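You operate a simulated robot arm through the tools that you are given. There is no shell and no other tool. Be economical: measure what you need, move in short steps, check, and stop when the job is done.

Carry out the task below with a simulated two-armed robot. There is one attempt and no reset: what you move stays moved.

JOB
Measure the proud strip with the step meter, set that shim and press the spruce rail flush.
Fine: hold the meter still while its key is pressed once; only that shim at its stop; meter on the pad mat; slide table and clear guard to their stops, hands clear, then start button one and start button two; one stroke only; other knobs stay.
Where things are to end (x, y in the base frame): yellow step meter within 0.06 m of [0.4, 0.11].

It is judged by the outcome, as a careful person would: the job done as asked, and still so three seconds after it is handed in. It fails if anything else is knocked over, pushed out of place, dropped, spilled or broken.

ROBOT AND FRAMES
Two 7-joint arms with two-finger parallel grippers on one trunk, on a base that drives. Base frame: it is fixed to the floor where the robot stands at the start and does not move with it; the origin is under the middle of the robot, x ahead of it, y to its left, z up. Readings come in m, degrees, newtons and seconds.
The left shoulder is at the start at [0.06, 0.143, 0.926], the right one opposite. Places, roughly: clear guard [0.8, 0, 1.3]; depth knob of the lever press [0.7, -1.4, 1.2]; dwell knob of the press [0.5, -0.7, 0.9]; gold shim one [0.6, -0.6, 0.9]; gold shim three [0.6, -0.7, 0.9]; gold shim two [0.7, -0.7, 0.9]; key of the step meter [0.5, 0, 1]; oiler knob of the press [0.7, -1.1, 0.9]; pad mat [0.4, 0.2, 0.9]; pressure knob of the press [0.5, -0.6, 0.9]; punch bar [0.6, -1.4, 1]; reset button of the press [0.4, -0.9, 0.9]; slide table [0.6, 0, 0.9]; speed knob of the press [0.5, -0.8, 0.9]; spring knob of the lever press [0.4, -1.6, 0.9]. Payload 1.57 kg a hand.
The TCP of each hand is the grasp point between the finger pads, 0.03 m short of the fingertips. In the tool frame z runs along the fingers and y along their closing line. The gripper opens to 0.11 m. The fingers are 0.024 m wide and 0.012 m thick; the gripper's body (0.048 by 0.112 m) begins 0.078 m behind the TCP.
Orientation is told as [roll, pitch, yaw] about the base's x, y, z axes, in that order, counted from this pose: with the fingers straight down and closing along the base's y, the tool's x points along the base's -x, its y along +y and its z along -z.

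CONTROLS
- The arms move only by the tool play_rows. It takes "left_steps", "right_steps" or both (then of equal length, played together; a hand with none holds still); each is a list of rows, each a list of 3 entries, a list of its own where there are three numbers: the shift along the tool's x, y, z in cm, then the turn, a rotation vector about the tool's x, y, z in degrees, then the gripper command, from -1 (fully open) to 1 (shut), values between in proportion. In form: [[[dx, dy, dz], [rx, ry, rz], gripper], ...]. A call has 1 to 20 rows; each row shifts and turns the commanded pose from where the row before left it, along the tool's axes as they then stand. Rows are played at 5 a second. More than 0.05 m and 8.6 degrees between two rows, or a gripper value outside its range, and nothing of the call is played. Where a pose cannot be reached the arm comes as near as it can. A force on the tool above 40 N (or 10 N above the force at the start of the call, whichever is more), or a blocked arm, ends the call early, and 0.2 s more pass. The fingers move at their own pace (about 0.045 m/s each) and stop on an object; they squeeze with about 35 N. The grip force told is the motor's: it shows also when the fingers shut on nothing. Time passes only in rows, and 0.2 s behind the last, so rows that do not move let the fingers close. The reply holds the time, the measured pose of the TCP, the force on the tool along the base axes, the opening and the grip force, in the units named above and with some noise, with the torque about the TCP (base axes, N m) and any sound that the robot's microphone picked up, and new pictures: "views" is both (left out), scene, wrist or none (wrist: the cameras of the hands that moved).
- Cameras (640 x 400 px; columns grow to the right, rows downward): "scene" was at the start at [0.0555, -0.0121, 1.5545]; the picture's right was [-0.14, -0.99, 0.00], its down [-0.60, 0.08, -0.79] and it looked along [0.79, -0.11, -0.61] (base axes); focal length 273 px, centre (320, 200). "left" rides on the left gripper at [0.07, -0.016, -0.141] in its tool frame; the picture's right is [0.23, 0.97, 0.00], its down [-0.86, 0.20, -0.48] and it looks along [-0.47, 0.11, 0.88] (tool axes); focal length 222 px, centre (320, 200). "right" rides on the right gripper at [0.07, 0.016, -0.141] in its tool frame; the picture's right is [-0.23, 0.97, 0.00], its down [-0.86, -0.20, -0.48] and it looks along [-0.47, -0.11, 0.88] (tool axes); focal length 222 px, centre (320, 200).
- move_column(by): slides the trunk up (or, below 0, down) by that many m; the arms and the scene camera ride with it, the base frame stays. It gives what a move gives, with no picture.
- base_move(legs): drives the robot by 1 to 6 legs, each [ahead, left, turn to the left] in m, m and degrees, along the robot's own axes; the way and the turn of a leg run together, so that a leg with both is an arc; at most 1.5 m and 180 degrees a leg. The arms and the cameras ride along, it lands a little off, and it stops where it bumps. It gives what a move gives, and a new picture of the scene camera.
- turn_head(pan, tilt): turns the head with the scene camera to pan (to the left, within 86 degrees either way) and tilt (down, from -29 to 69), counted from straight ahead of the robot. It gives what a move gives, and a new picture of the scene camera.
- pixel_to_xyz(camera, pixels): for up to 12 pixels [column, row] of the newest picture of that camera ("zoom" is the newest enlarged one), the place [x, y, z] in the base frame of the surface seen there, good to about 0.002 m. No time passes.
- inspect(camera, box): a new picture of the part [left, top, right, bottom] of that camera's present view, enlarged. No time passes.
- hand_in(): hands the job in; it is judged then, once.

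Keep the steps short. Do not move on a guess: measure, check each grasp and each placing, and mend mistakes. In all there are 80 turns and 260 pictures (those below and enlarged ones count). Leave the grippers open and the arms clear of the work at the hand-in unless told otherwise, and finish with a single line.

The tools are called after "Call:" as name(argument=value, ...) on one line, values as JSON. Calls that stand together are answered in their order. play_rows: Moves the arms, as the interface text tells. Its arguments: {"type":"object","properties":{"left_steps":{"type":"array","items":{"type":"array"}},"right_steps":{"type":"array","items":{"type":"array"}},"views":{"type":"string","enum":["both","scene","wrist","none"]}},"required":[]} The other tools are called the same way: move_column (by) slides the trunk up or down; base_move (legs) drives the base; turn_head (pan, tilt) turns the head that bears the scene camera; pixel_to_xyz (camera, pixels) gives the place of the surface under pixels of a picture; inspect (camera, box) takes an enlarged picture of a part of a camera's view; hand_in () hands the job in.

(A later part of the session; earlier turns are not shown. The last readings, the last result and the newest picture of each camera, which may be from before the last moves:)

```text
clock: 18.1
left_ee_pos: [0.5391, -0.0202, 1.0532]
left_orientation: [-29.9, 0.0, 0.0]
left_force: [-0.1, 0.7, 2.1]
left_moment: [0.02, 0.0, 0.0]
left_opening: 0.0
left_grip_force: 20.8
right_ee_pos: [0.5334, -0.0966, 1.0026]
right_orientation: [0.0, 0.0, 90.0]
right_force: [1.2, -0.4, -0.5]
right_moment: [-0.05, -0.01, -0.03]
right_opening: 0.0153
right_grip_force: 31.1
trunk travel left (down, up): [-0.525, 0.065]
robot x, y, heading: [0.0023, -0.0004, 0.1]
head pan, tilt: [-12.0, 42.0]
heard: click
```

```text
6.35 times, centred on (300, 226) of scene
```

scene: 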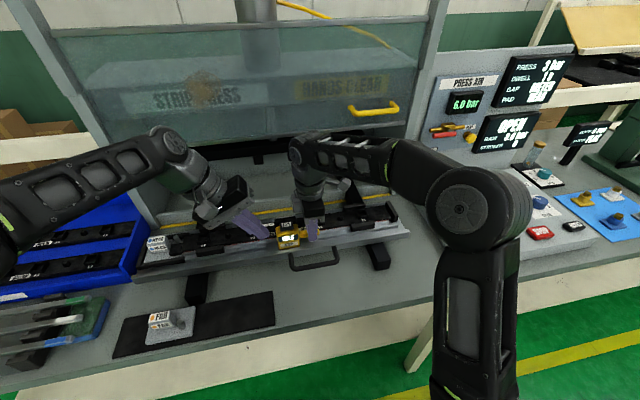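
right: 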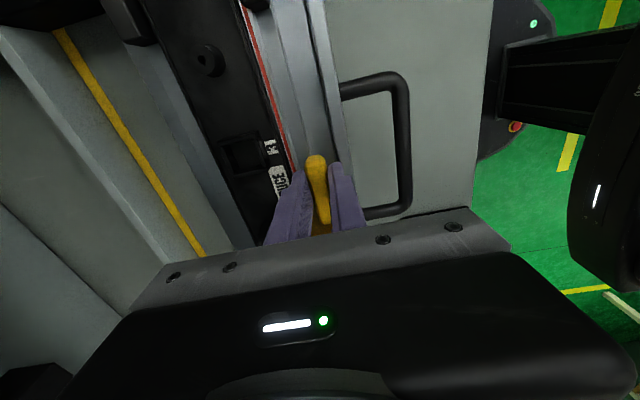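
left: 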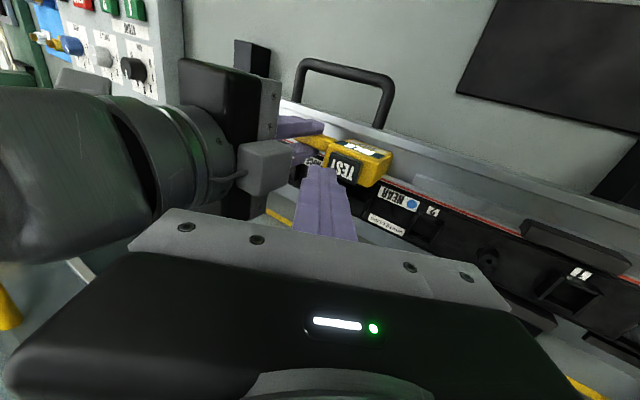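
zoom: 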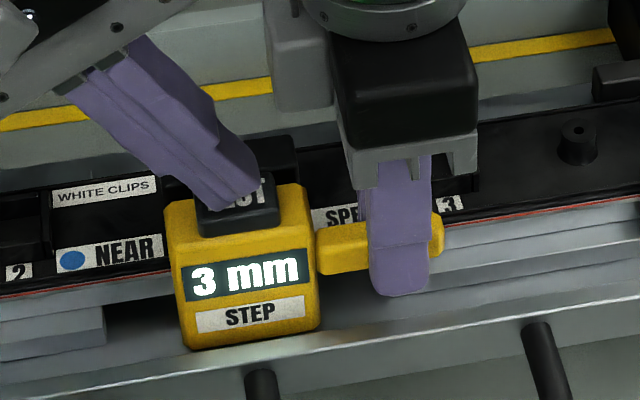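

Click, and the meter reads 3 mm: shim three. Withdraw the left hand up and away to the left.

Call:
play_rows(left_steps=[[[0, -0.5, -0.866], [0, 0, 0], 1], [[0, -1, -1.73], [0, 0, 0], 1], [[0, -1, -1.73], [0, 0, 0], 1], [[3.4, 2.57, -1.3], [0, 0, 0], 1], [[3.4, 2.57, -1.3], [0, 0, 0], 1], [[3.4, 2.57, -1.3], [0, 0, 0], 1], [[3.4, 2.57, -1.3], [0, 0, 0], 1], [[3.4, 2.57, -1.3], [0, 0, 0], 1], [[3.4, 2.57, -1.3], [0, 0, 0], 1], [[3.4, 2.57, -1.3], [0, 0, 0], 1], [[3.4, 2.57, -1.3], [0, 0, 0], 1], [[0, 0, 0], [-7.5, 0, 0], 1], [[0, 0, 0], [-7.5, 0, 0], 0], [[0, 0, 0], [-7.5, 0, 0], -1], [[0, 0, 0], [-7.5, 0, 0], -1], [[0, 4, 0], [0, 0, 0], -1], [[0, 4, 0], [0, 0, 0], -1], [[0, 4, 0], [0, 0, 0], -1]], right_steps=[[[0, 0, 0], [0, 0, 0], 1], [[0, 0, 0], [0, 0, 0], 1], [[0, 0, 0], [0, 0, 0], 1], [[0, 0, 0], [0, 0, 0], 1], [[0, 0, 0], [0, 0, 0], 1], [[0, 0, 0], [0, 0, 0], 1], [[0, 0, 0], [0, 0, 0], 1], [[0, 0, 0], [0, 0, 0], 1], [[0, 0, 0], [0, 0, 0], 1], [[0, 0, 0], [0, 0, 0], 1], [[0, 0, 0], [0, 0, 0], 1], [[0, 0, 0], [0, 0, 0], 1], [[0, 0, 0], [0, 0, 0], 1], [[0, 0, 0], [0, 0, 0], 1], [[0, 0, 0], [0, 0, 0], 1], [[0, 0, 0], [0, 0, 0], 1], [[0, 0, 0], [0, 0, 0], 1], [[0, 0, 0], [0, 0, 0], 1]], views="scene")

Call:
pixel_to_xyz(camera="scene", pixels=[[196, 310], [150, 340], [145, 320], [192, 333], [275, 322], [272, 293], [125, 355], [230, 318]])

```text
clock: 21.9
left_ee_pos: [0.2674, 0.3314, 1.0908]
left_orientation: [0.1, 0.0, 0.0]
left_force: [-0.1, 0.8, 0.3]
left_moment: [0.04, 0.0, 0.02]
left_opening: 0.1101
left_grip_force: 0.1
right_ee_pos: [0.534, -0.0959, 1.003]
right_orientation: [0.0, 0.0, 90.0]
right_force: [0.1, -0.2, 0.3]
right_moment: [-0.1, 0.01, 0.01]
right_opening: 0.0153
right_grip_force: 30.7
trunk travel left (down, up): [-0.525, 0.065]
robot x, y, heading: [0.0006, 0.0004, 0.1]
head pan, tilt: [-12.0, 42.0]
```

scene: 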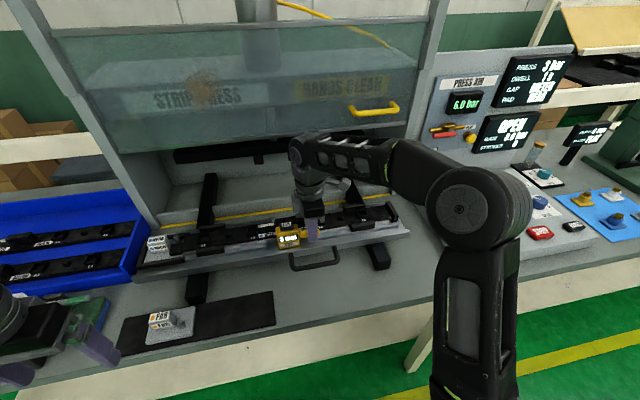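

```text
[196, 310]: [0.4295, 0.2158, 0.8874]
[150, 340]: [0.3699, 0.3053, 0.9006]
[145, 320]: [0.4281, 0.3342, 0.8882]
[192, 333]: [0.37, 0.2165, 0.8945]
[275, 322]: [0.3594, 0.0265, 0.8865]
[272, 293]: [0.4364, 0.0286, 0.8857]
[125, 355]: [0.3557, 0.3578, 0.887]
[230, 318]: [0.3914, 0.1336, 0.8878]
```

The meter stands on the table (z 0.942); mat surface is 0.887, spanning x 0.356–0.437, y 0.027–0.36 with the FAR pad beyond y 0.215. Lift the meter straight up slowly.

Call:
play_rows(right_steps=[[[0, 0, -0.5], [0, 0, 0], 1], [[0, 0, -1], [0, 0, 0], 1], [[0, 0, -1.5], [0, 0, 0], 1], [[0, 0, -2], [0, 0, 0], 1], [[0, 0, -2], [0, 0, 0], 1], [[0, 0, -1], [0, 0, 0], 1]], views="both")

Call:
inspect(camera="scene", box=[235, 180, 355, 255])

```text
clock: 23.2
left_ee_pos: [0.2686, 0.3297, 1.0904]
left_orientation: [0.1, -0.1, -0.1]
left_force: [-0.6, 0.8, 0.5]
left_moment: [0.02, 0.02, 0.0]
left_opening: 0.1099
left_grip_force: 0.2
right_ee_pos: [0.5346, -0.0972, 1.0841]
right_orientation: [-0.1, 0.0, 90.0]
right_force: [0.2, 0.6, -1.3]
right_moment: [-0.08, 0.0, 0.0]
right_opening: 0.0153
right_grip_force: 31.0
trunk travel left (down, up): [-0.525, 0.065]
robot x, y, heading: [0.0018, -0.0011, 0.0]
head pan, tilt: [-12.0, 42.0]
```

scene: 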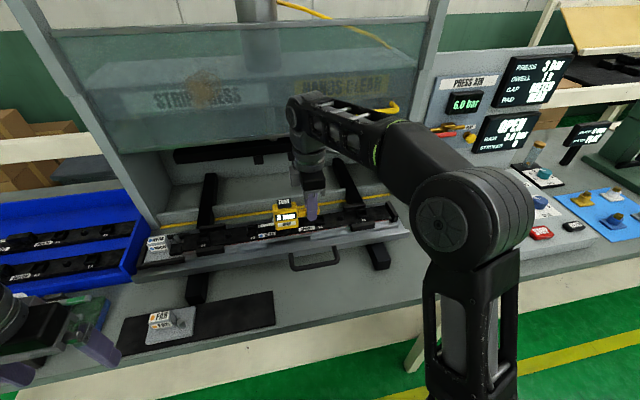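
right: 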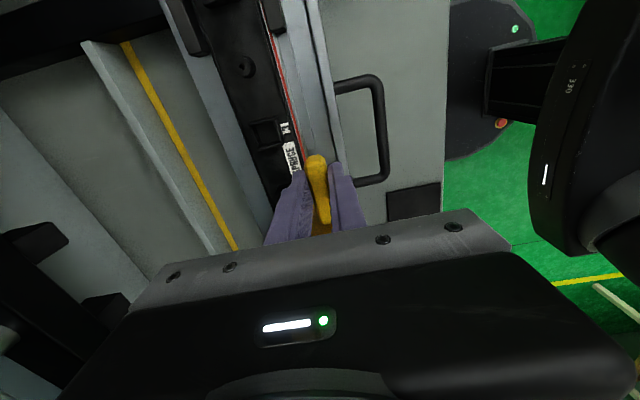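

```text
5.33 times, centred on (295, 218) of scene
```

zoom: 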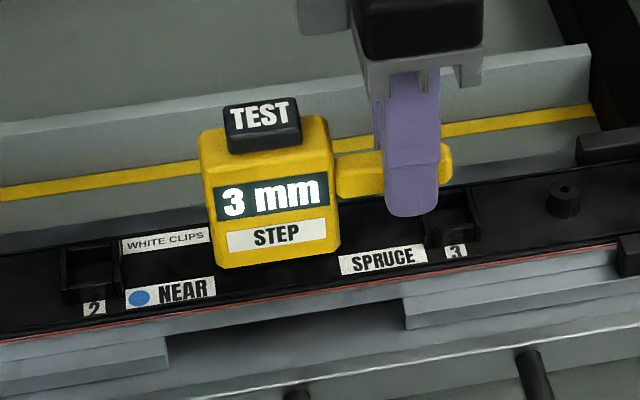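

Lifted cleanly. Measure its bottom edge.

Call:
pixel_to_xyz(camera="zoom", pixels=[[222, 263], [332, 248], [225, 258], [325, 245], [275, 255], [265, 115], [300, 105], [325, 128]])

```text
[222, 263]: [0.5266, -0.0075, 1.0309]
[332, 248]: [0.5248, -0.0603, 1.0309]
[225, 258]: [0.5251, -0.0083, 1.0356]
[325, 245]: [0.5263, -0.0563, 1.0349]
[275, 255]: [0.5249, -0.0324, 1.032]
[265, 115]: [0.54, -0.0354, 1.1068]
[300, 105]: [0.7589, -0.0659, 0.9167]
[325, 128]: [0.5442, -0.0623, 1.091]
```

Bottom is 0.054 below the TCP. Carry it over the mat (TCP to ≈[0.392, 0.047]) at this height.

Call:
play_rows(right_steps=[[[-2.9, 2.85, 0], [0, 0, 0], 1], [[-2.9, 2.85, 0], [0, 0, 0], 1], [[-2.9, 2.85, 0], [0, 0, 0], 1], [[-2.9, 2.85, 0], [0, 0, 0], 1], [[-2.8, 2.85, 0], [0, 0, 0], 1], [[0, 0, 2], [0, 0, 0], 1], [[0, 0, 3], [0, 0, 0], 1], [[0, 0, 0], [0, 0, 0], 1]], views="both")

Call:
inspect(camera="scene", box=[100, 230, 340, 380])

```text
clock: 25.1
left_ee_pos: [0.2672, 0.33, 1.0906]
left_orientation: [-0.1, -0.1, 0.1]
left_force: [0.1, 0.0, -0.2]
left_moment: [-0.01, 0.01, 0.0]
left_opening: 0.1101
left_grip_force: 0.1
right_ee_pos: [0.3923, 0.0468, 1.0326]
right_orientation: [-0.1, 0.0, 90.1]
right_force: [-0.5, -0.4, -0.8]
right_moment: [-0.06, 0.02, -0.02]
right_opening: 0.0154
right_grip_force: 30.8
trunk travel left (down, up): [-0.525, 0.065]
robot x, y, heading: [-0.0027, 0.0005, 0.0]
head pan, tilt: [-12.0, 42.0]
```

scene: 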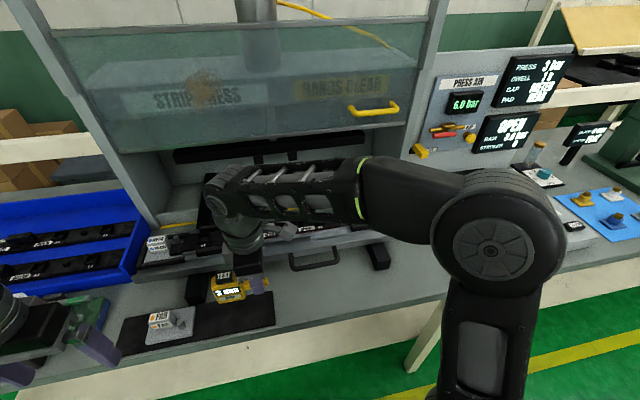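
right: 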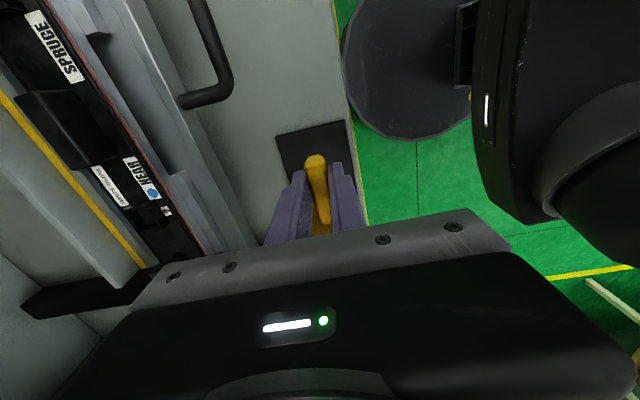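

```text
2.67 times, centred on (220, 305) of scene
```

zoom: 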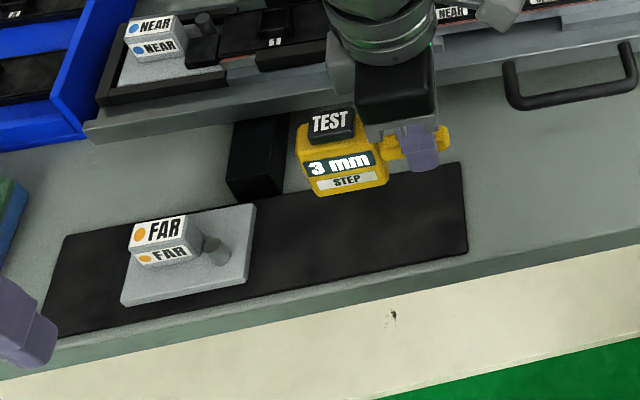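

All clear below. Descend, the last part in small steps until contact.

Call:
play_rows(right_steps=[[[0, 0, 2.5], [0, 0, 0], 1], [[0, 0, 2.5], [0, 0, 0], 1], [[0, 0, 2], [0, 0, 0], 1], [[0, 0, 1], [0, 0, 0], 1], [[0, 0, 0.3], [0, 0, 0], 1], [[0, 0, 0.3], [0, 0, 0], 1], [[0, 0, 0], [0, 0, 0], 1]], views="none")

Call:
inspect(camera="scene", box=[160, 250, 300, 338])

```text
clock: 26.6
left_ee_pos: [0.2684, 0.3299, 1.0909]
left_orientation: [0.0, 0.0, 0.0]
left_force: [0.6, -0.8, 0.1]
left_moment: [-0.01, 0.01, -0.01]
left_opening: 0.1101
left_grip_force: 0.1
right_ee_pos: [0.3914, 0.0479, 0.9476]
right_orientation: [0.1, 0.0, 90.0]
right_force: [-0.1, 0.0, -0.8]
right_moment: [-0.06, 0.0, 0.02]
right_opening: 0.0153
right_grip_force: 31.2
trunk travel left (down, up): [-0.525, 0.065]
robot x, y, heading: [-0.0002, 0.0033, 0.1]
head pan, tilt: [-12.0, 42.0]
```

```text
4.55 times, centred on (230, 294) of scene
```

zoom: 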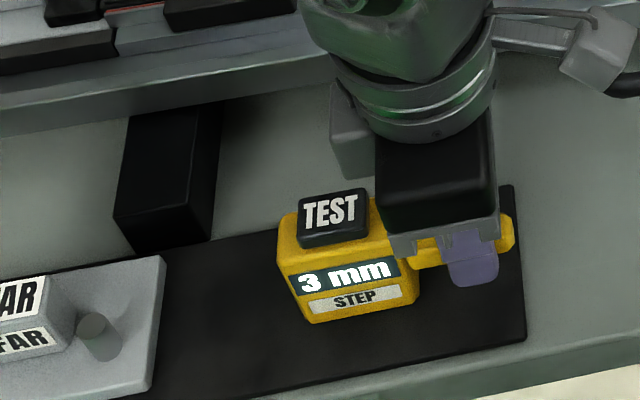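

Call:
play_rows(right_steps=[[[0, 0, 0.2], [0, 0, 0], 1], [[0, 0, 0.2], [0, 0, 0], 1], [[0, 0, 0.1], [0, 0, 0], 1], [[0, 0, 0], [0, 0, 0], 1]], views="none")

Call:
inspect(camera="scene", box=[160, 250, 300, 338])

```text
clock: 27.6
left_ee_pos: [0.2667, 0.3288, 1.0917]
left_orientation: [0.0, -0.1, 0.0]
left_force: [0.4, -0.2, -0.3]
left_moment: [-0.01, 0.04, 0.05]
left_opening: 0.11
left_grip_force: 0.1
right_ee_pos: [0.3912, 0.0468, 0.9433]
right_orientation: [-0.2, -0.1, 90.0]
right_force: [-0.1, -5.9, 23.3]
right_moment: [0.48, -0.02, -0.05]
right_opening: 0.0153
right_grip_force: 31.2
trunk travel left (down, up): [-0.525, 0.065]
robot x, y, heading: [-0.0006, 0.0007, 0.1]
head pan, tilt: [-12.0, 42.0]
```

```text
4.55 times, centred on (230, 294) of scene
```

zoom: 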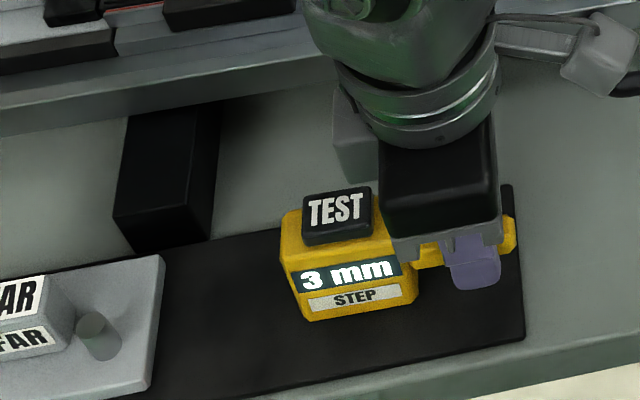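

Contact (23 N). I'll ease up about 2 mm, open, and lift away.

Call:
play_rows(right_steps=[[[0, 0, -0.2], [0, 0, 0], 1], [[0, 0, 0], [0, 0, 0], 0.6], [[0, 0, 0], [0, 0, 0], 0.3], [[0, 0, 0], [0, 0, 0], 0.1], [[0, 0, 0], [0, 0, 0], 0.1]], views="none")

Call:
inspect(camera="scene", box=[160, 250, 300, 338])

Call:
inspect(camera="right", box=[240, 100, 440, 240])

```text
clock: 28.9
left_ee_pos: [0.2684, 0.3297, 1.0908]
left_orientation: [0.0, -0.1, 0.0]
left_force: [0.0, 0.5, -0.1]
left_moment: [0.03, 0.05, -0.01]
left_opening: 0.1101
left_grip_force: 0.0
right_ee_pos: [0.3916, 0.0488, 0.943]
right_orientation: [0.0, 0.0, 90.0]
right_force: [0.4, 0.6, -0.1]
right_moment: [0.0, -0.01, 0.01]
right_opening: 0.0495
right_grip_force: 0.1
trunk travel left (down, up): [-0.525, 0.065]
robot x, y, heading: [-0.0048, -0.0012, 0.3]
head pan, tilt: [-12.0, 42.0]
```

```text
4.55 times, centred on (230, 294) of scene
```

zoom: 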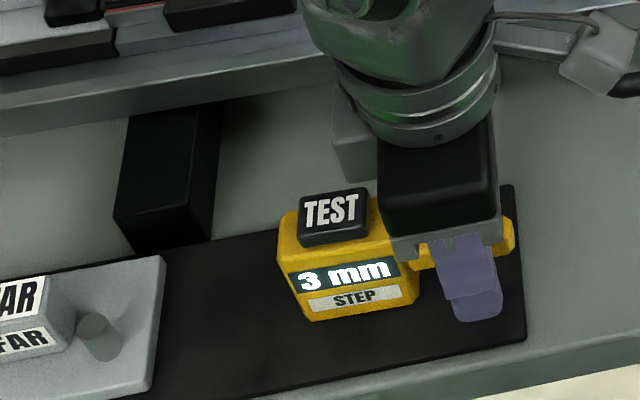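

```text
2.86 times, centred on (340, 170) of right
```

zoom: 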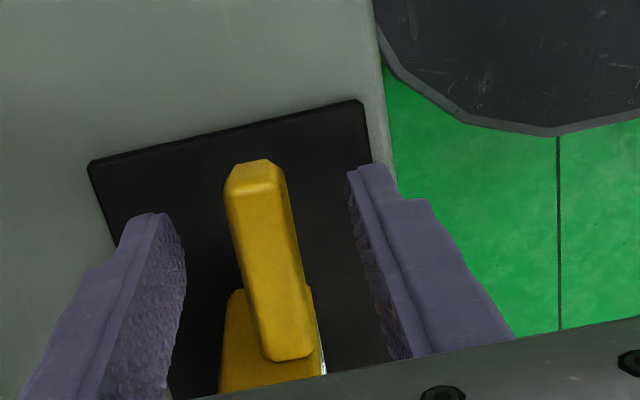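

Released and standing. Lift straight up, then swing to the right side and turn back the wrist.

Call:
play_rows(right_steps=[[[0, 0, -3], [0, 0, 0], 0.1], [[0, 0, -4], [0, 0, 0], 0.1], [[0, 0, -4], [0, 0, 0], 0.1], [[0, 0, -4], [0, 0, 0], 0.1], [[4, 2, 0], [0, 0, 0], 0.1], [[4, 2, 0], [0, 0, 0], 0.1], [[4, 2, 0], [0, 0, 0], 0.1], [[4, 2, 0], [0, 0, 0], 0.1], [[4, 1, 0], [0, 0, 0], 0.1], [[4, 0, 0], [0, 0, 0], 0.1], [[4, 0, 0], [0, 0, 0], 0.1], [[3, 0, 0], [0, 0, 0], 0.1]], views="scene")

Call:
inspect(camera="scene", box=[100, 250, 340, 380])

Call:
pixel_to_xyz(camera="scene", pixels=[[222, 290], [230, 293], [230, 275], [255, 287]])

```text
clock: 31.4
left_ee_pos: [0.2679, 0.3297, 1.0917]
left_orientation: [0.0, 0.0, -0.1]
left_force: [0.7, -0.1, 0.5]
left_moment: [0.03, 0.01, -0.01]
left_opening: 0.1101
left_grip_force: 0.0
right_ee_pos: [0.3023, -0.2636, 1.0922]
right_orientation: [0.0, 0.0, 90.0]
right_force: [0.1, -0.4, 0.3]
right_moment: [-0.01, 0.02, 0.01]
right_opening: 0.0494
right_grip_force: 0.2
trunk travel left (down, up): [-0.525, 0.065]
robot x, y, heading: [-0.0007, 0.0002, -0.1]
head pan, tilt: [-12.0, 42.0]
```

scene: 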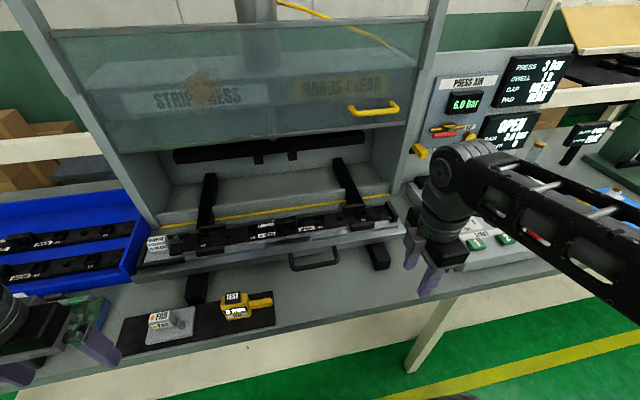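

```text
2.67 times, centred on (220, 315) of scene
```

zoom: 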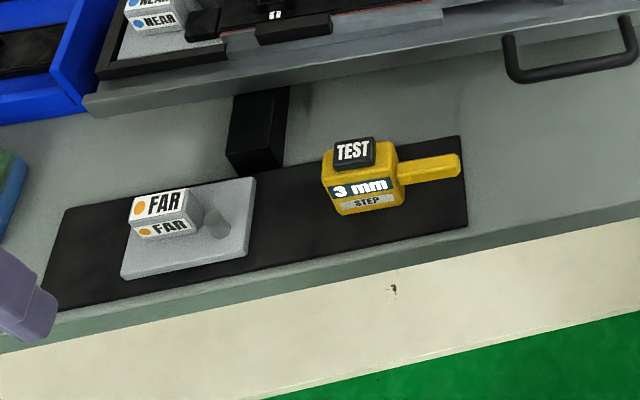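

```text
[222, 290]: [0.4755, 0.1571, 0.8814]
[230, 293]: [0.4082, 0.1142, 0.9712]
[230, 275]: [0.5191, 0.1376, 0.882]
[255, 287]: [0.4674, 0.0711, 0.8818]
```

Meter is standing on the mat at about [0.41, 0.11], key and reading intact. Now look at the panel: measure the handles, and turn the head to the right.

Call:
pixel_to_xyz(camera="scene", pixels=[[373, 113], [352, 108], [394, 106], [310, 268], [291, 262], [338, 262], [336, 251], [345, 180], [385, 265], [300, 160]])

Call:
turn_head(pan=-45, tilt=42)

Call:
inspect(camera="scene", box=[150, 60, 450, 250])

```text
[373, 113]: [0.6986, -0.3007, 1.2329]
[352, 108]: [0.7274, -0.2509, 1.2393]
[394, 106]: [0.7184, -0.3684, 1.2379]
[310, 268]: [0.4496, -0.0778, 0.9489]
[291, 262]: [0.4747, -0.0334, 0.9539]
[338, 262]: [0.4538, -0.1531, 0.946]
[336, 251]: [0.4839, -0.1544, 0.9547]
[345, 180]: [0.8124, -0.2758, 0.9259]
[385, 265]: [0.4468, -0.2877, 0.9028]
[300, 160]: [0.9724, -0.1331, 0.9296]
```

```text
clock: 32.4
left_ee_pos: [0.2685, 0.3296, 1.0903]
left_orientation: [0.1, 0.0, 0.0]
left_force: [-0.3, 0.3, 0.0]
left_moment: [-0.02, 0.02, -0.02]
left_opening: 0.1098
left_grip_force: 0.1
right_ee_pos: [0.3026, -0.2629, 1.0948]
right_orientation: [-0.1, 0.0, 90.1]
right_force: [0.1, 0.1, -0.3]
right_moment: [0.01, 0.01, 0.0]
right_opening: 0.0496
right_grip_force: 0.0
trunk travel left (down, up): [-0.525, 0.065]
robot x, y, heading: [-0.0004, 0.0025, -0.0]
head pan, tilt: [-45.0, 42.0]
```

scene: 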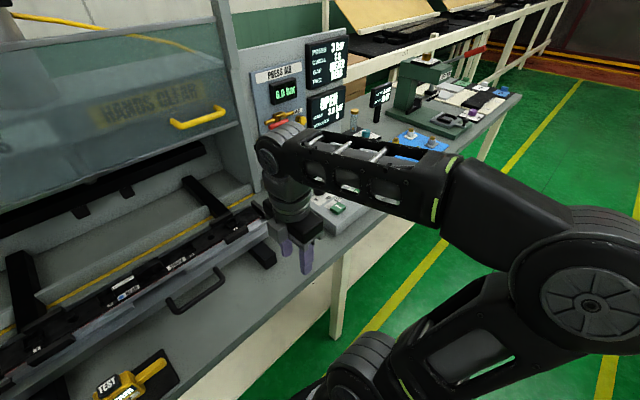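

```text
2.11 times, centred on (300, 155) of scene
```

zoom: 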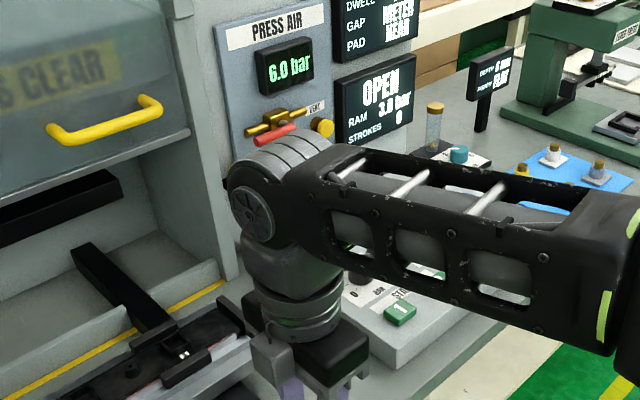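

Guard handle is at [0.70, −0.31, 1.235]; table handle at [0.45, −0.09, 0.949]. Drive sideways right 0.45 m to face the panel (hands are high).

Call:
base_move(legs=[[0, -0.45, 0]])

Call:
turn_head(pan=-20, tilt=45)

Call:
inspect(camera="scene", box=[250, 80, 500, 260])

```text
clock: 35.1
left_ee_pos: [0.269, -0.1196, 1.0909]
left_orientation: [-0.1, 0.1, 0.2]
left_force: [0.2, 0.0, 0.1]
left_moment: [0.04, 0.0, 0.04]
left_opening: 0.1101
left_grip_force: 0.0
right_ee_pos: [0.3034, -0.7121, 1.0936]
right_orientation: [0.0, 0.0, 90.1]
right_force: [0.9, -0.6, -0.7]
right_moment: [0.05, 0.01, 0.0]
right_opening: 0.0493
right_grip_force: 0.0
trunk travel left (down, up): [-0.525, 0.065]
robot x, y, heading: [-0.0016, -0.4529, 0.2]
head pan, tilt: [-45.0, 42.0]
```

scene: 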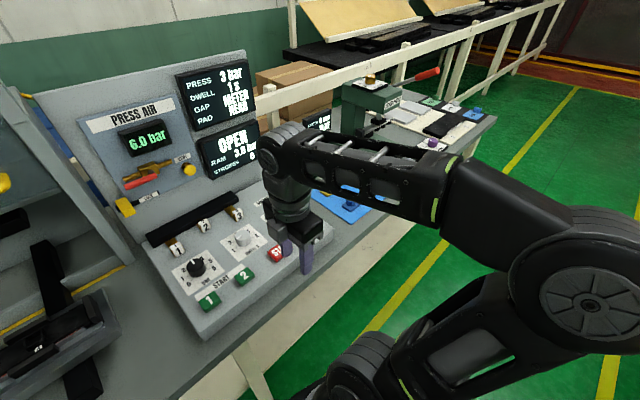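

```text
clock: 36.0
left_ee_pos: [0.2679, -0.1169, 1.0904]
left_orientation: [0.0, -0.1, 0.2]
left_force: [-0.6, 0.1, 0.4]
left_moment: [0.02, 0.02, -0.01]
left_opening: 0.11
left_grip_force: 0.1
right_ee_pos: [0.3048, -0.7113, 1.0937]
right_orientation: [0.0, 0.0, 90.2]
right_force: [0.5, -0.6, 0.8]
right_moment: [0.04, 0.03, -0.03]
right_opening: 0.0495
right_grip_force: 0.1
trunk travel left (down, up): [-0.525, 0.065]
robot x, y, heading: [-0.0021, -0.4506, 0.0]
head pan, tilt: [-20.0, 45.0]
```

scene: 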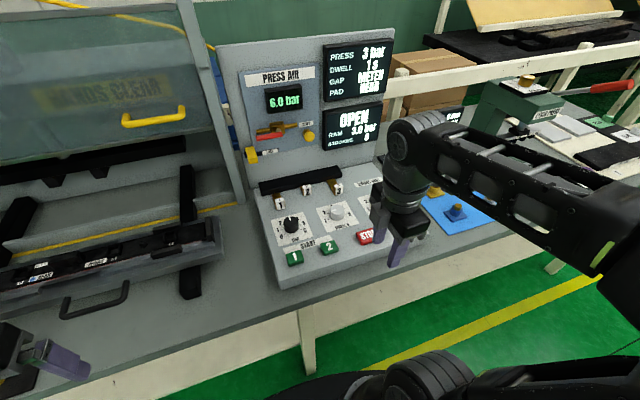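

```text
2.22 times, centred on (375, 170) of scene
```

zoom: 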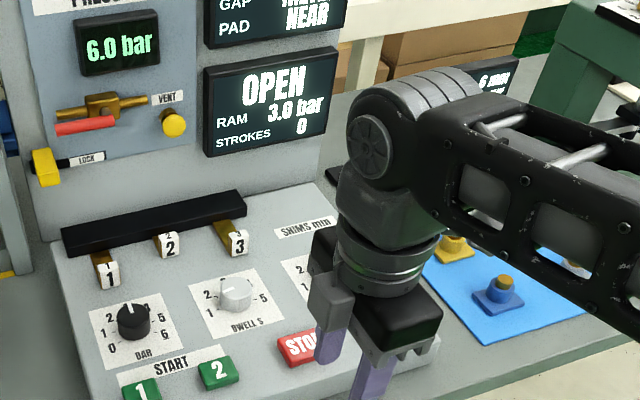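

I'll enlarge the shims and measure them.

Call:
inspect(camera="scene", box=[250, 160, 370, 235])

Call:
pixel_to_xyz(camera="zoom", pixels=[[160, 228], [140, 185], [310, 170], [305, 145], [480, 155], [470, 120], [80, 130], [500, 70], [300, 260], [500, 215], [420, 110], [400, 150]])

```text
5.33 times, centred on (310, 198) of scene
```

zoom: 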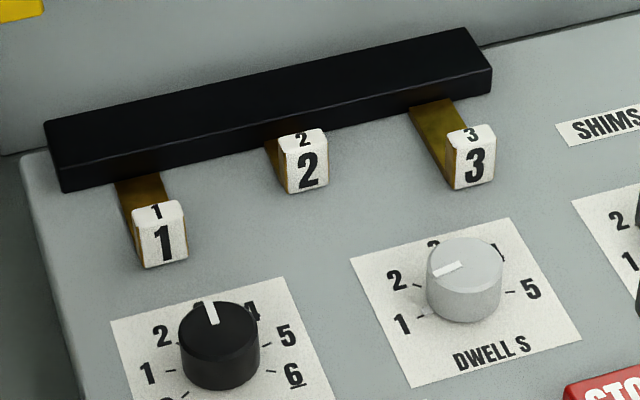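

```text
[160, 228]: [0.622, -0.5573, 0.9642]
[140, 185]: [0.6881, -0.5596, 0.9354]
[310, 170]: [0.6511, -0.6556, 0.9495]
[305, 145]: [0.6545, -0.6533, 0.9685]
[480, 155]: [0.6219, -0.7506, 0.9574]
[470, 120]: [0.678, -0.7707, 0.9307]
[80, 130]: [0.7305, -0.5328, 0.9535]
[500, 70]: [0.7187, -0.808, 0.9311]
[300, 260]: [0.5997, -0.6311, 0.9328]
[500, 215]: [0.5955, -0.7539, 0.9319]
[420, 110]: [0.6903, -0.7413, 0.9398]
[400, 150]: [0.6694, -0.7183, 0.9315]
```

Shims 1 and 3 stand out (face x 0.622) while shim 2 is pushed in (face x 0.651), so 2 looks set at the moment and has to come back out. Turn the right wrist back and look closely at the panel with it.

Call:
play_rows(right_steps=[[[0, 0, 0], [0, 0, 8.5], -0.3], [[0, 0, 0], [0, 0, 8.5], -0.3], [[0, 0, 0], [0, 0, 8.5], -0.3], [[0, 0, 0], [0, 0, 8.5], -0.3], [[0, 0, 0], [0, 0, 8.5], -0.3], [[0, 0, 0], [0, 0, 8.5], -0.3], [[0, 0, 0], [0, 0, 8.5], -0.3], [[0, 0, 0], [0, 0, 8.5], -0.3], [[0, 0, 0], [0, 0, 8.5], -0.3], [[0, 0, 0], [0, 0, 8.5], -0.3], [[0, 0, 0], [0, 0, 5], -0.3]], views="both")

```text
clock: 38.4
left_ee_pos: [0.2672, -0.1179, 1.0913]
left_orientation: [-0.1, 0.0, 0.2]
left_force: [-0.9, -0.5, 0.5]
left_moment: [-0.02, 0.0, 0.0]
left_opening: 0.1101
left_grip_force: 0.1
right_ee_pos: [0.3048, -0.7119, 1.0942]
right_orientation: [0.0, 0.0, 0.1]
right_force: [-0.3, 0.0, 0.3]
right_moment: [0.0, -0.02, 0.01]
right_opening: 0.0717
right_grip_force: 0.0
trunk travel left (down, up): [-0.525, 0.065]
robot x, y, heading: [-0.0, -0.4499, 0.3]
head pan, tilt: [-20.0, 45.0]
```

scene: 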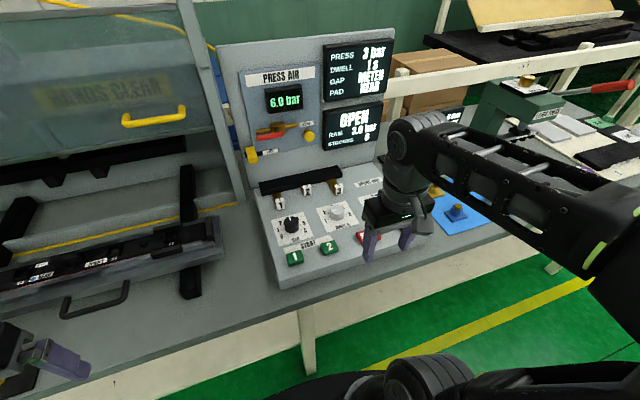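
right: 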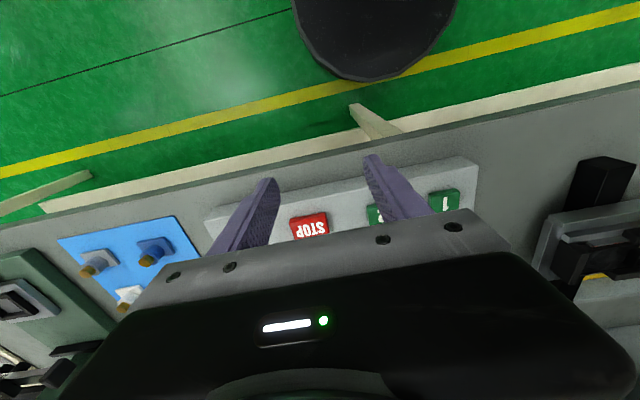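

Call:
pixel_to_xyz(camera="right", pixels=[[375, 60], [370, 74], [370, 110], [375, 130], [340, 165], [309, 225], [375, 213], [444, 203]])

Call:
inspect(camera="scene", box=[250, 170, 450, 275])

Call:
pixel_to_xyz(camera="scene", pixels=[[295, 256], [328, 247], [365, 237], [292, 222], [337, 212], [215, 225], [250, 155], [308, 188]])

```text
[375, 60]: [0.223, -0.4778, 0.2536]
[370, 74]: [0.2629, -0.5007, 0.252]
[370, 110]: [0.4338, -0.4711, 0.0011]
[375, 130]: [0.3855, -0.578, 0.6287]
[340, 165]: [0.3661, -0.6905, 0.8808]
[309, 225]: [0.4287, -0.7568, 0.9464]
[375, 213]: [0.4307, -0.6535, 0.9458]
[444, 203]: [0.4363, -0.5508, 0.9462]
```

```text
3.20 times, centred on (350, 222) of scene
```

zoom: 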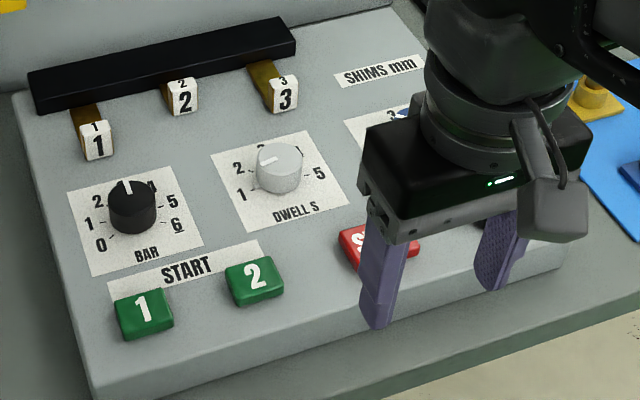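

```text
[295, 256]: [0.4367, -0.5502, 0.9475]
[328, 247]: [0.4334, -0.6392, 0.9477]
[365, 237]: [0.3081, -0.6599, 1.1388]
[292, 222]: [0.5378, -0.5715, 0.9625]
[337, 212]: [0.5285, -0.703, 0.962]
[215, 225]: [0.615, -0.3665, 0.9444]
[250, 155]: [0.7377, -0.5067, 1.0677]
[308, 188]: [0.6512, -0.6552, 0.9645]
```

There is about 0.1 m between the base and the bench front. Drive ahead 0.07 m for better reach, and zoom on the dwell knob and board.

Call:
base_move(legs=[[0.07, 0, 0]])

Call:
inspect(camera="scene", box=[250, 165, 390, 265])

Call:
inspect(camera="scene", box=[310, 185, 370, 245])

```text
clock: 39.4
left_ee_pos: [0.3395, -0.1181, 1.0908]
left_orientation: [0.0, 0.1, 0.2]
left_force: [0.8, 0.4, 0.6]
left_moment: [0.03, 0.04, -0.01]
left_opening: 0.1099
left_grip_force: 0.0
right_ee_pos: [0.3748, -0.7101, 1.0943]
right_orientation: [0.0, 0.1, 0.3]
right_force: [0.4, -0.5, -0.6]
right_moment: [0.03, 0.03, 0.0]
right_opening: 0.0715
right_grip_force: 0.1
trunk travel left (down, up): [-0.525, 0.065]
robot x, y, heading: [0.0704, -0.4478, 0.4]
head pan, tilt: [-20.0, 45.0]
```

scene: 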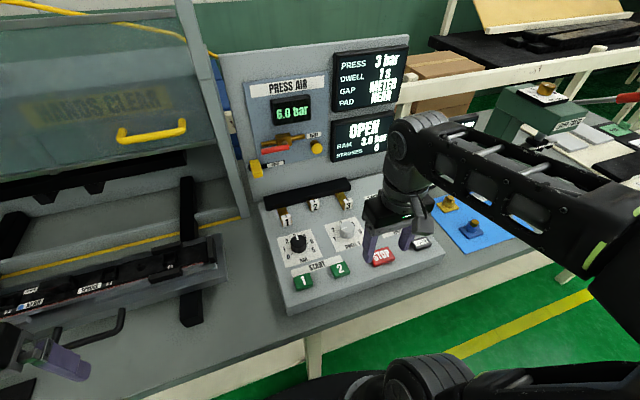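

```text
4.00 times, centred on (320, 215) of scene
```

zoom: 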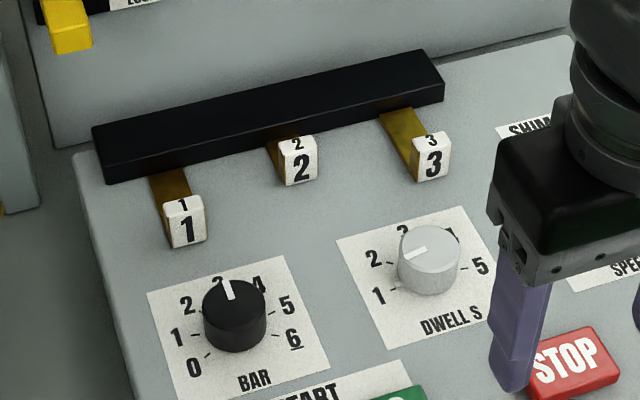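

```text
6.67 times, centred on (340, 215) of scene
```

zoom: 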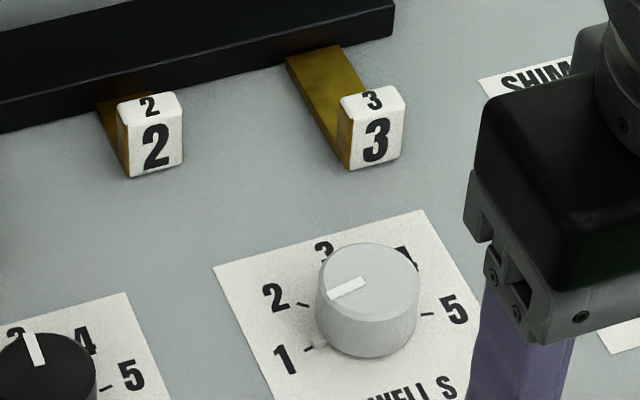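

The dwell knob's pointer is on 1, pressure on 3, matching the board, so knobs stay. Measure the caps and the back board with its displays for clearance.

Call:
pixel_to_xyz(camera="zoom", pixels=[[128, 140], [180, 135], [155, 100], [150, 168], [350, 140], [402, 135], [372, 98], [375, 160], [108, 105], [310, 60], [345, 110]])

Call:
pixel_to_xyz(camera="scene", pixels=[[335, 152], [388, 140], [360, 115], [405, 90], [317, 148], [275, 148], [256, 165], [310, 165], [345, 165]])

```text
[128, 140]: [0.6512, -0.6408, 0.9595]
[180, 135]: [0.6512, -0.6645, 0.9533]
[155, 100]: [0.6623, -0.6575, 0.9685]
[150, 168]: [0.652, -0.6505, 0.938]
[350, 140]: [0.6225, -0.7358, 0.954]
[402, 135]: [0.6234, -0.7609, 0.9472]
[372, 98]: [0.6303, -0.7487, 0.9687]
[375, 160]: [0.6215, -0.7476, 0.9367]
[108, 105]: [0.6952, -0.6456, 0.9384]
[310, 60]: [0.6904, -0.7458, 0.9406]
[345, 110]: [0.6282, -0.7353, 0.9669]
```

```text
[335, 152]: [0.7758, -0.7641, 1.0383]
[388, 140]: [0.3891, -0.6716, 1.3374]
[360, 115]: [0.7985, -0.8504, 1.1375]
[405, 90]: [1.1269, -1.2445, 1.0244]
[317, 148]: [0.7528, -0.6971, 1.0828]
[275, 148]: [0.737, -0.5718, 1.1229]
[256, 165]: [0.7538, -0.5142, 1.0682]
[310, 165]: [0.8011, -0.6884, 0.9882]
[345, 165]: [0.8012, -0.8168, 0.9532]
```

Cap 2 is centred at y −0.653, x 0.651–0.668, top z 0.9685. Backboard stands beyond x 0.74. Move the right hand above cap 2.

Call:
play_rows(right_steps=[[[-4.05, 0.82, 0.4], [0, 0, 0], -0.1], [[-4.05, 0.82, 0.4], [0, 0, 0], -0.1], [[-4.05, 0.82, 0.4], [0, 0, 0], -0.1], [[-4.05, 0.82, 0.4], [0, 0, 0], -0.1], [[-4.05, 0.82, 0.4], [0, 0, 0], -0.1], [[-4.05, 0.82, 0.4], [0, 0, 0], -0.1], [[-4.05, 0.82, 0.4], [0, 0, 0], -0.1], [[0, 0, 0], [0, 0, 0], -0.1]], views="both")

Call:
inspect(camera="right", box=[180, 110, 460, 270])

```text
clock: 41.2
left_ee_pos: [0.3371, -0.117, 1.0925]
left_orientation: [0.0, -0.1, 0.2]
left_force: [-0.8, -0.2, 0.2]
left_moment: [-0.02, -0.01, -0.01]
left_opening: 0.1099
left_grip_force: 0.0
right_ee_pos: [0.6481, -0.6532, 1.0659]
right_orientation: [0.0, 0.0, 0.2]
right_force: [0.6, 0.1, 0.3]
right_moment: [0.01, 0.0, -0.02]
right_opening: 0.0608
right_grip_force: 0.2
right hand out of reach, approached as far as the arm can: row 7
trunk travel left (down, up): [-0.525, 0.065]
robot x, y, heading: [0.0697, -0.4513, 0.5]
head pan, tilt: [-20.0, 45.0]
```

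scene: 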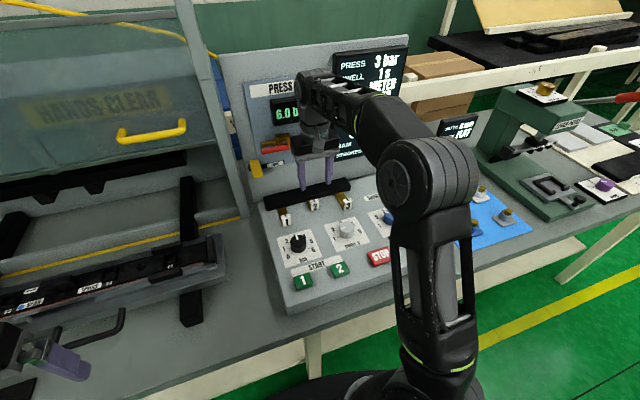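
right: 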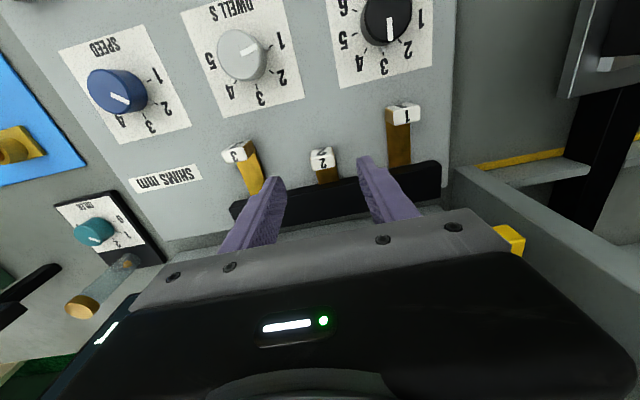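

```text
2.29 times, centred on (320, 190) of right
```

zoom: 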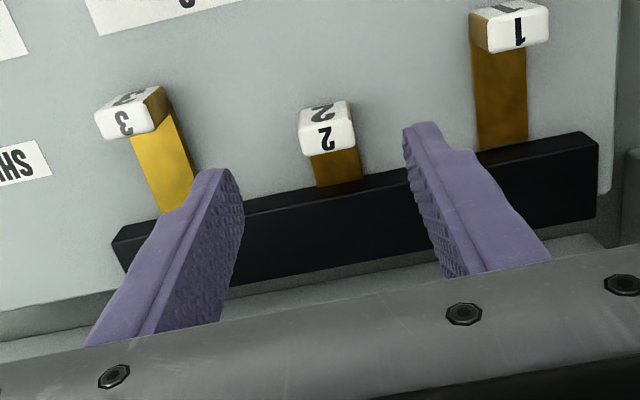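

Aligned between caps. (Dwell pointer clearly at 1 here.) Lower part of the way and check.

Call:
play_rows(right_steps=[[[0, 0, 2], [0, 0, 0], -0.1], [[0, 0, 2], [0, 0, 0], -0.1], [[0, 0, 1], [0, 0, 0], -0.1], [[0, 0, 0], [0, 0, 0], -0.1]], views="wrist")

Call:
inspect(camera="right", box=[180, 110, 460, 270])

```text
clock: 42.2
left_ee_pos: [0.3368, -0.1171, 1.0918]
left_orientation: [0.1, 0.0, 0.1]
left_force: [0.4, -0.5, -0.6]
left_moment: [0.0, 0.0, -0.02]
left_opening: 0.1103
left_grip_force: 0.0
right_ee_pos: [0.6471, -0.654, 1.0167]
right_orientation: [-0.2, -0.1, 0.3]
right_force: [0.3, -0.2, -0.2]
right_moment: [0.0, -0.01, 0.0]
right_opening: 0.0608
right_grip_force: 0.0
trunk travel left (down, up): [-0.525, 0.065]
robot x, y, heading: [0.0702, -0.4495, 0.2]
head pan, tilt: [-20.0, 45.0]
```

right: 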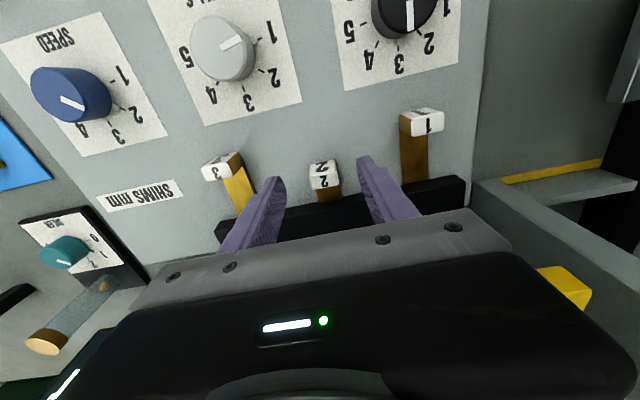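

```text
2.29 times, centred on (320, 190) of right
```

zoom: 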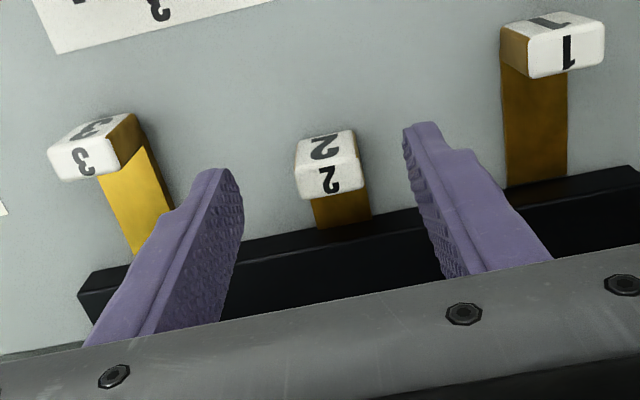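

Call:
play_rows(right_steps=[[[-0.4, 0, 1.5], [0, 0, 0], -0.1], [[-0.4, 0, 1.5], [0, 0, 0], -0.1], [[-0.3, 0, 1.0], [0, 0, 0], -0.1], [[0, 0, 0.4], [0, 0, 0], -0.1], [[0, 0, 0], [0, 0, 0], -0.1]], views="wrist")

Call:
inspect(camera="scene", box=[250, 165, 390, 265])

```text
clock: 43.4
left_ee_pos: [0.3371, -0.1178, 1.0914]
left_orientation: [0.1, 0.0, 0.2]
left_force: [0.1, -0.5, 0.5]
left_moment: [0.01, -0.03, 0.02]
left_opening: 0.1099
left_grip_force: 0.0
right_ee_pos: [0.6593, -0.6534, 0.973]
right_orientation: [-0.1, 0.0, 0.3]
right_force: [0.3, -0.1, -0.5]
right_moment: [-0.01, 0.04, 0.0]
right_opening: 0.0605
right_grip_force: 0.1
trunk travel left (down, up): [-0.525, 0.065]
robot x, y, heading: [0.0713, -0.4516, 0.3]
head pan, tilt: [-20.0, 45.0]
```

right: 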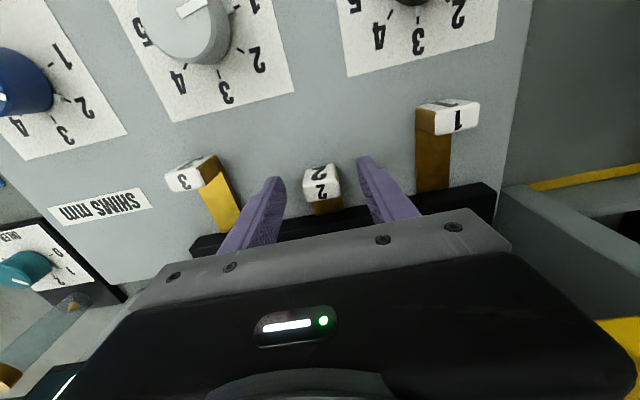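

```text
4.00 times, centred on (320, 215) of scene
```

zoom: 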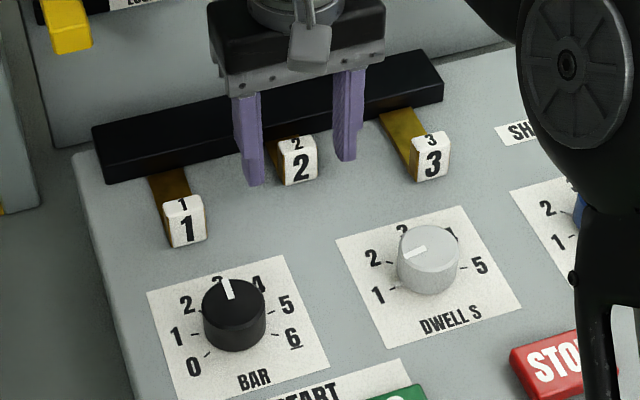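

Fingers straddle cap 2 well. Close, then draw it back in small steps (2.9 cm expected).

Call:
play_rows(right_steps=[[[0, 0, 0], [0, 0, 0], 0.4], [[0, 0, 0], [0, 0, 0], 0.7], [[0, 0, 0], [0, 0, 0], 1], [[0, 0, 0], [0, 0, 0], 1], [[0.5, 0, 0], [0, 0, 0], 1], [[0.5, 0, 0], [0, 0, 0], 1], [[0.5, 0, 0], [0, 0, 0], 1], [[0.5, 0, 0], [0, 0, 0], 1], [[0.4, 0, 0], [0, 0, 0], 1], [[0, 0, 0], [0, 0, 0], 1]], views="wrist")

Call:
inspect(camera="scene", box=[250, 165, 390, 265])

```text
clock: 45.6
left_ee_pos: [0.3365, -0.1155, 1.0901]
left_orientation: [0.0, 0.0, 0.1]
left_force: [0.0, 0.0, 0.2]
left_moment: [0.0, -0.02, 0.0]
left_opening: 0.1099
left_grip_force: 0.1
right_ee_pos: [0.6349, -0.6539, 0.9721]
right_orientation: [0.0, 0.1, 0.3]
right_force: [-0.1, 4.8, 0.4]
right_moment: [0.09, 0.03, -0.12]
right_opening: 0.0272
right_grip_force: 37.7
trunk travel left (down, up): [-0.525, 0.065]
robot x, y, heading: [0.0724, -0.4501, 0.3]
head pan, tilt: [-20.0, 45.0]
```

right: 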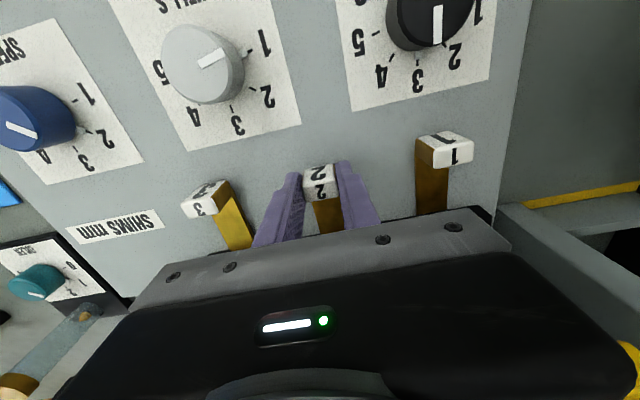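

```text
4.00 times, centred on (320, 215) of scene
```

zoom: 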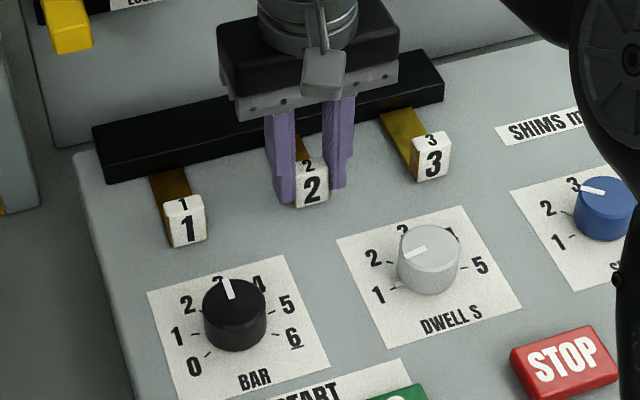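

It slides with the hand. A few mm more until the outer stop.

Call:
play_rows(right_steps=[[[0.2, 0, 0], [0, 0, 0], 1], [[0.2, 0, 0], [0, 0, 0], 1], [[0.1, 0, 0], [0, 0, 0], 1], [[0, 0, 0], [0, 0, 0], 1]], views="none")

Call:
inspect(camera="scene", box=[250, 170, 370, 240])

Call:
pixel_to_xyz(camera="zoom", pixels=[[165, 215], [328, 160], [480, 112]])

```text
clock: 46.6
left_ee_pos: [0.3373, -0.1176, 1.0902]
left_orientation: [0.0, 0.1, 0.2]
left_force: [0.2, -0.3, 0.7]
left_moment: [0.01, 0.0, 0.01]
left_opening: 0.1101
left_grip_force: 0.0
right_ee_pos: [0.6281, -0.6528, 0.9732]
right_orientation: [-0.1, 0.0, 0.3]
right_force: [-2.3, 5.8, -0.8]
right_moment: [0.08, -0.11, -0.04]
right_opening: 0.0269
right_grip_force: 37.9
trunk travel left (down, up): [-0.525, 0.065]
robot x, y, heading: [0.0704, -0.449, 0.4]
head pan, tilt: [-20.0, 45.0]
```

```text
5.33 times, centred on (310, 205) of scene
```

zoom: 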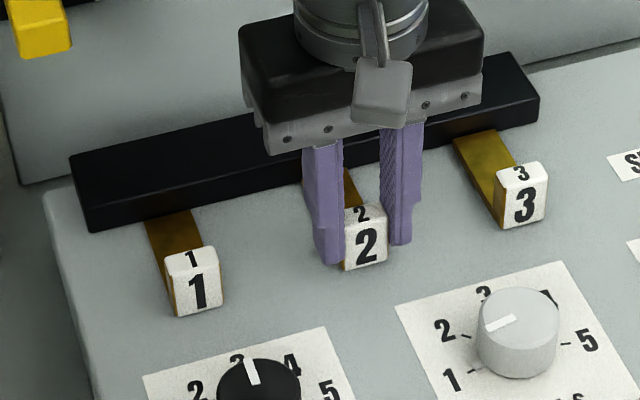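

```text
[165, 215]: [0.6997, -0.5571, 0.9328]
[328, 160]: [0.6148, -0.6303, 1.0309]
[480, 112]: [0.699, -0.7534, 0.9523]
```

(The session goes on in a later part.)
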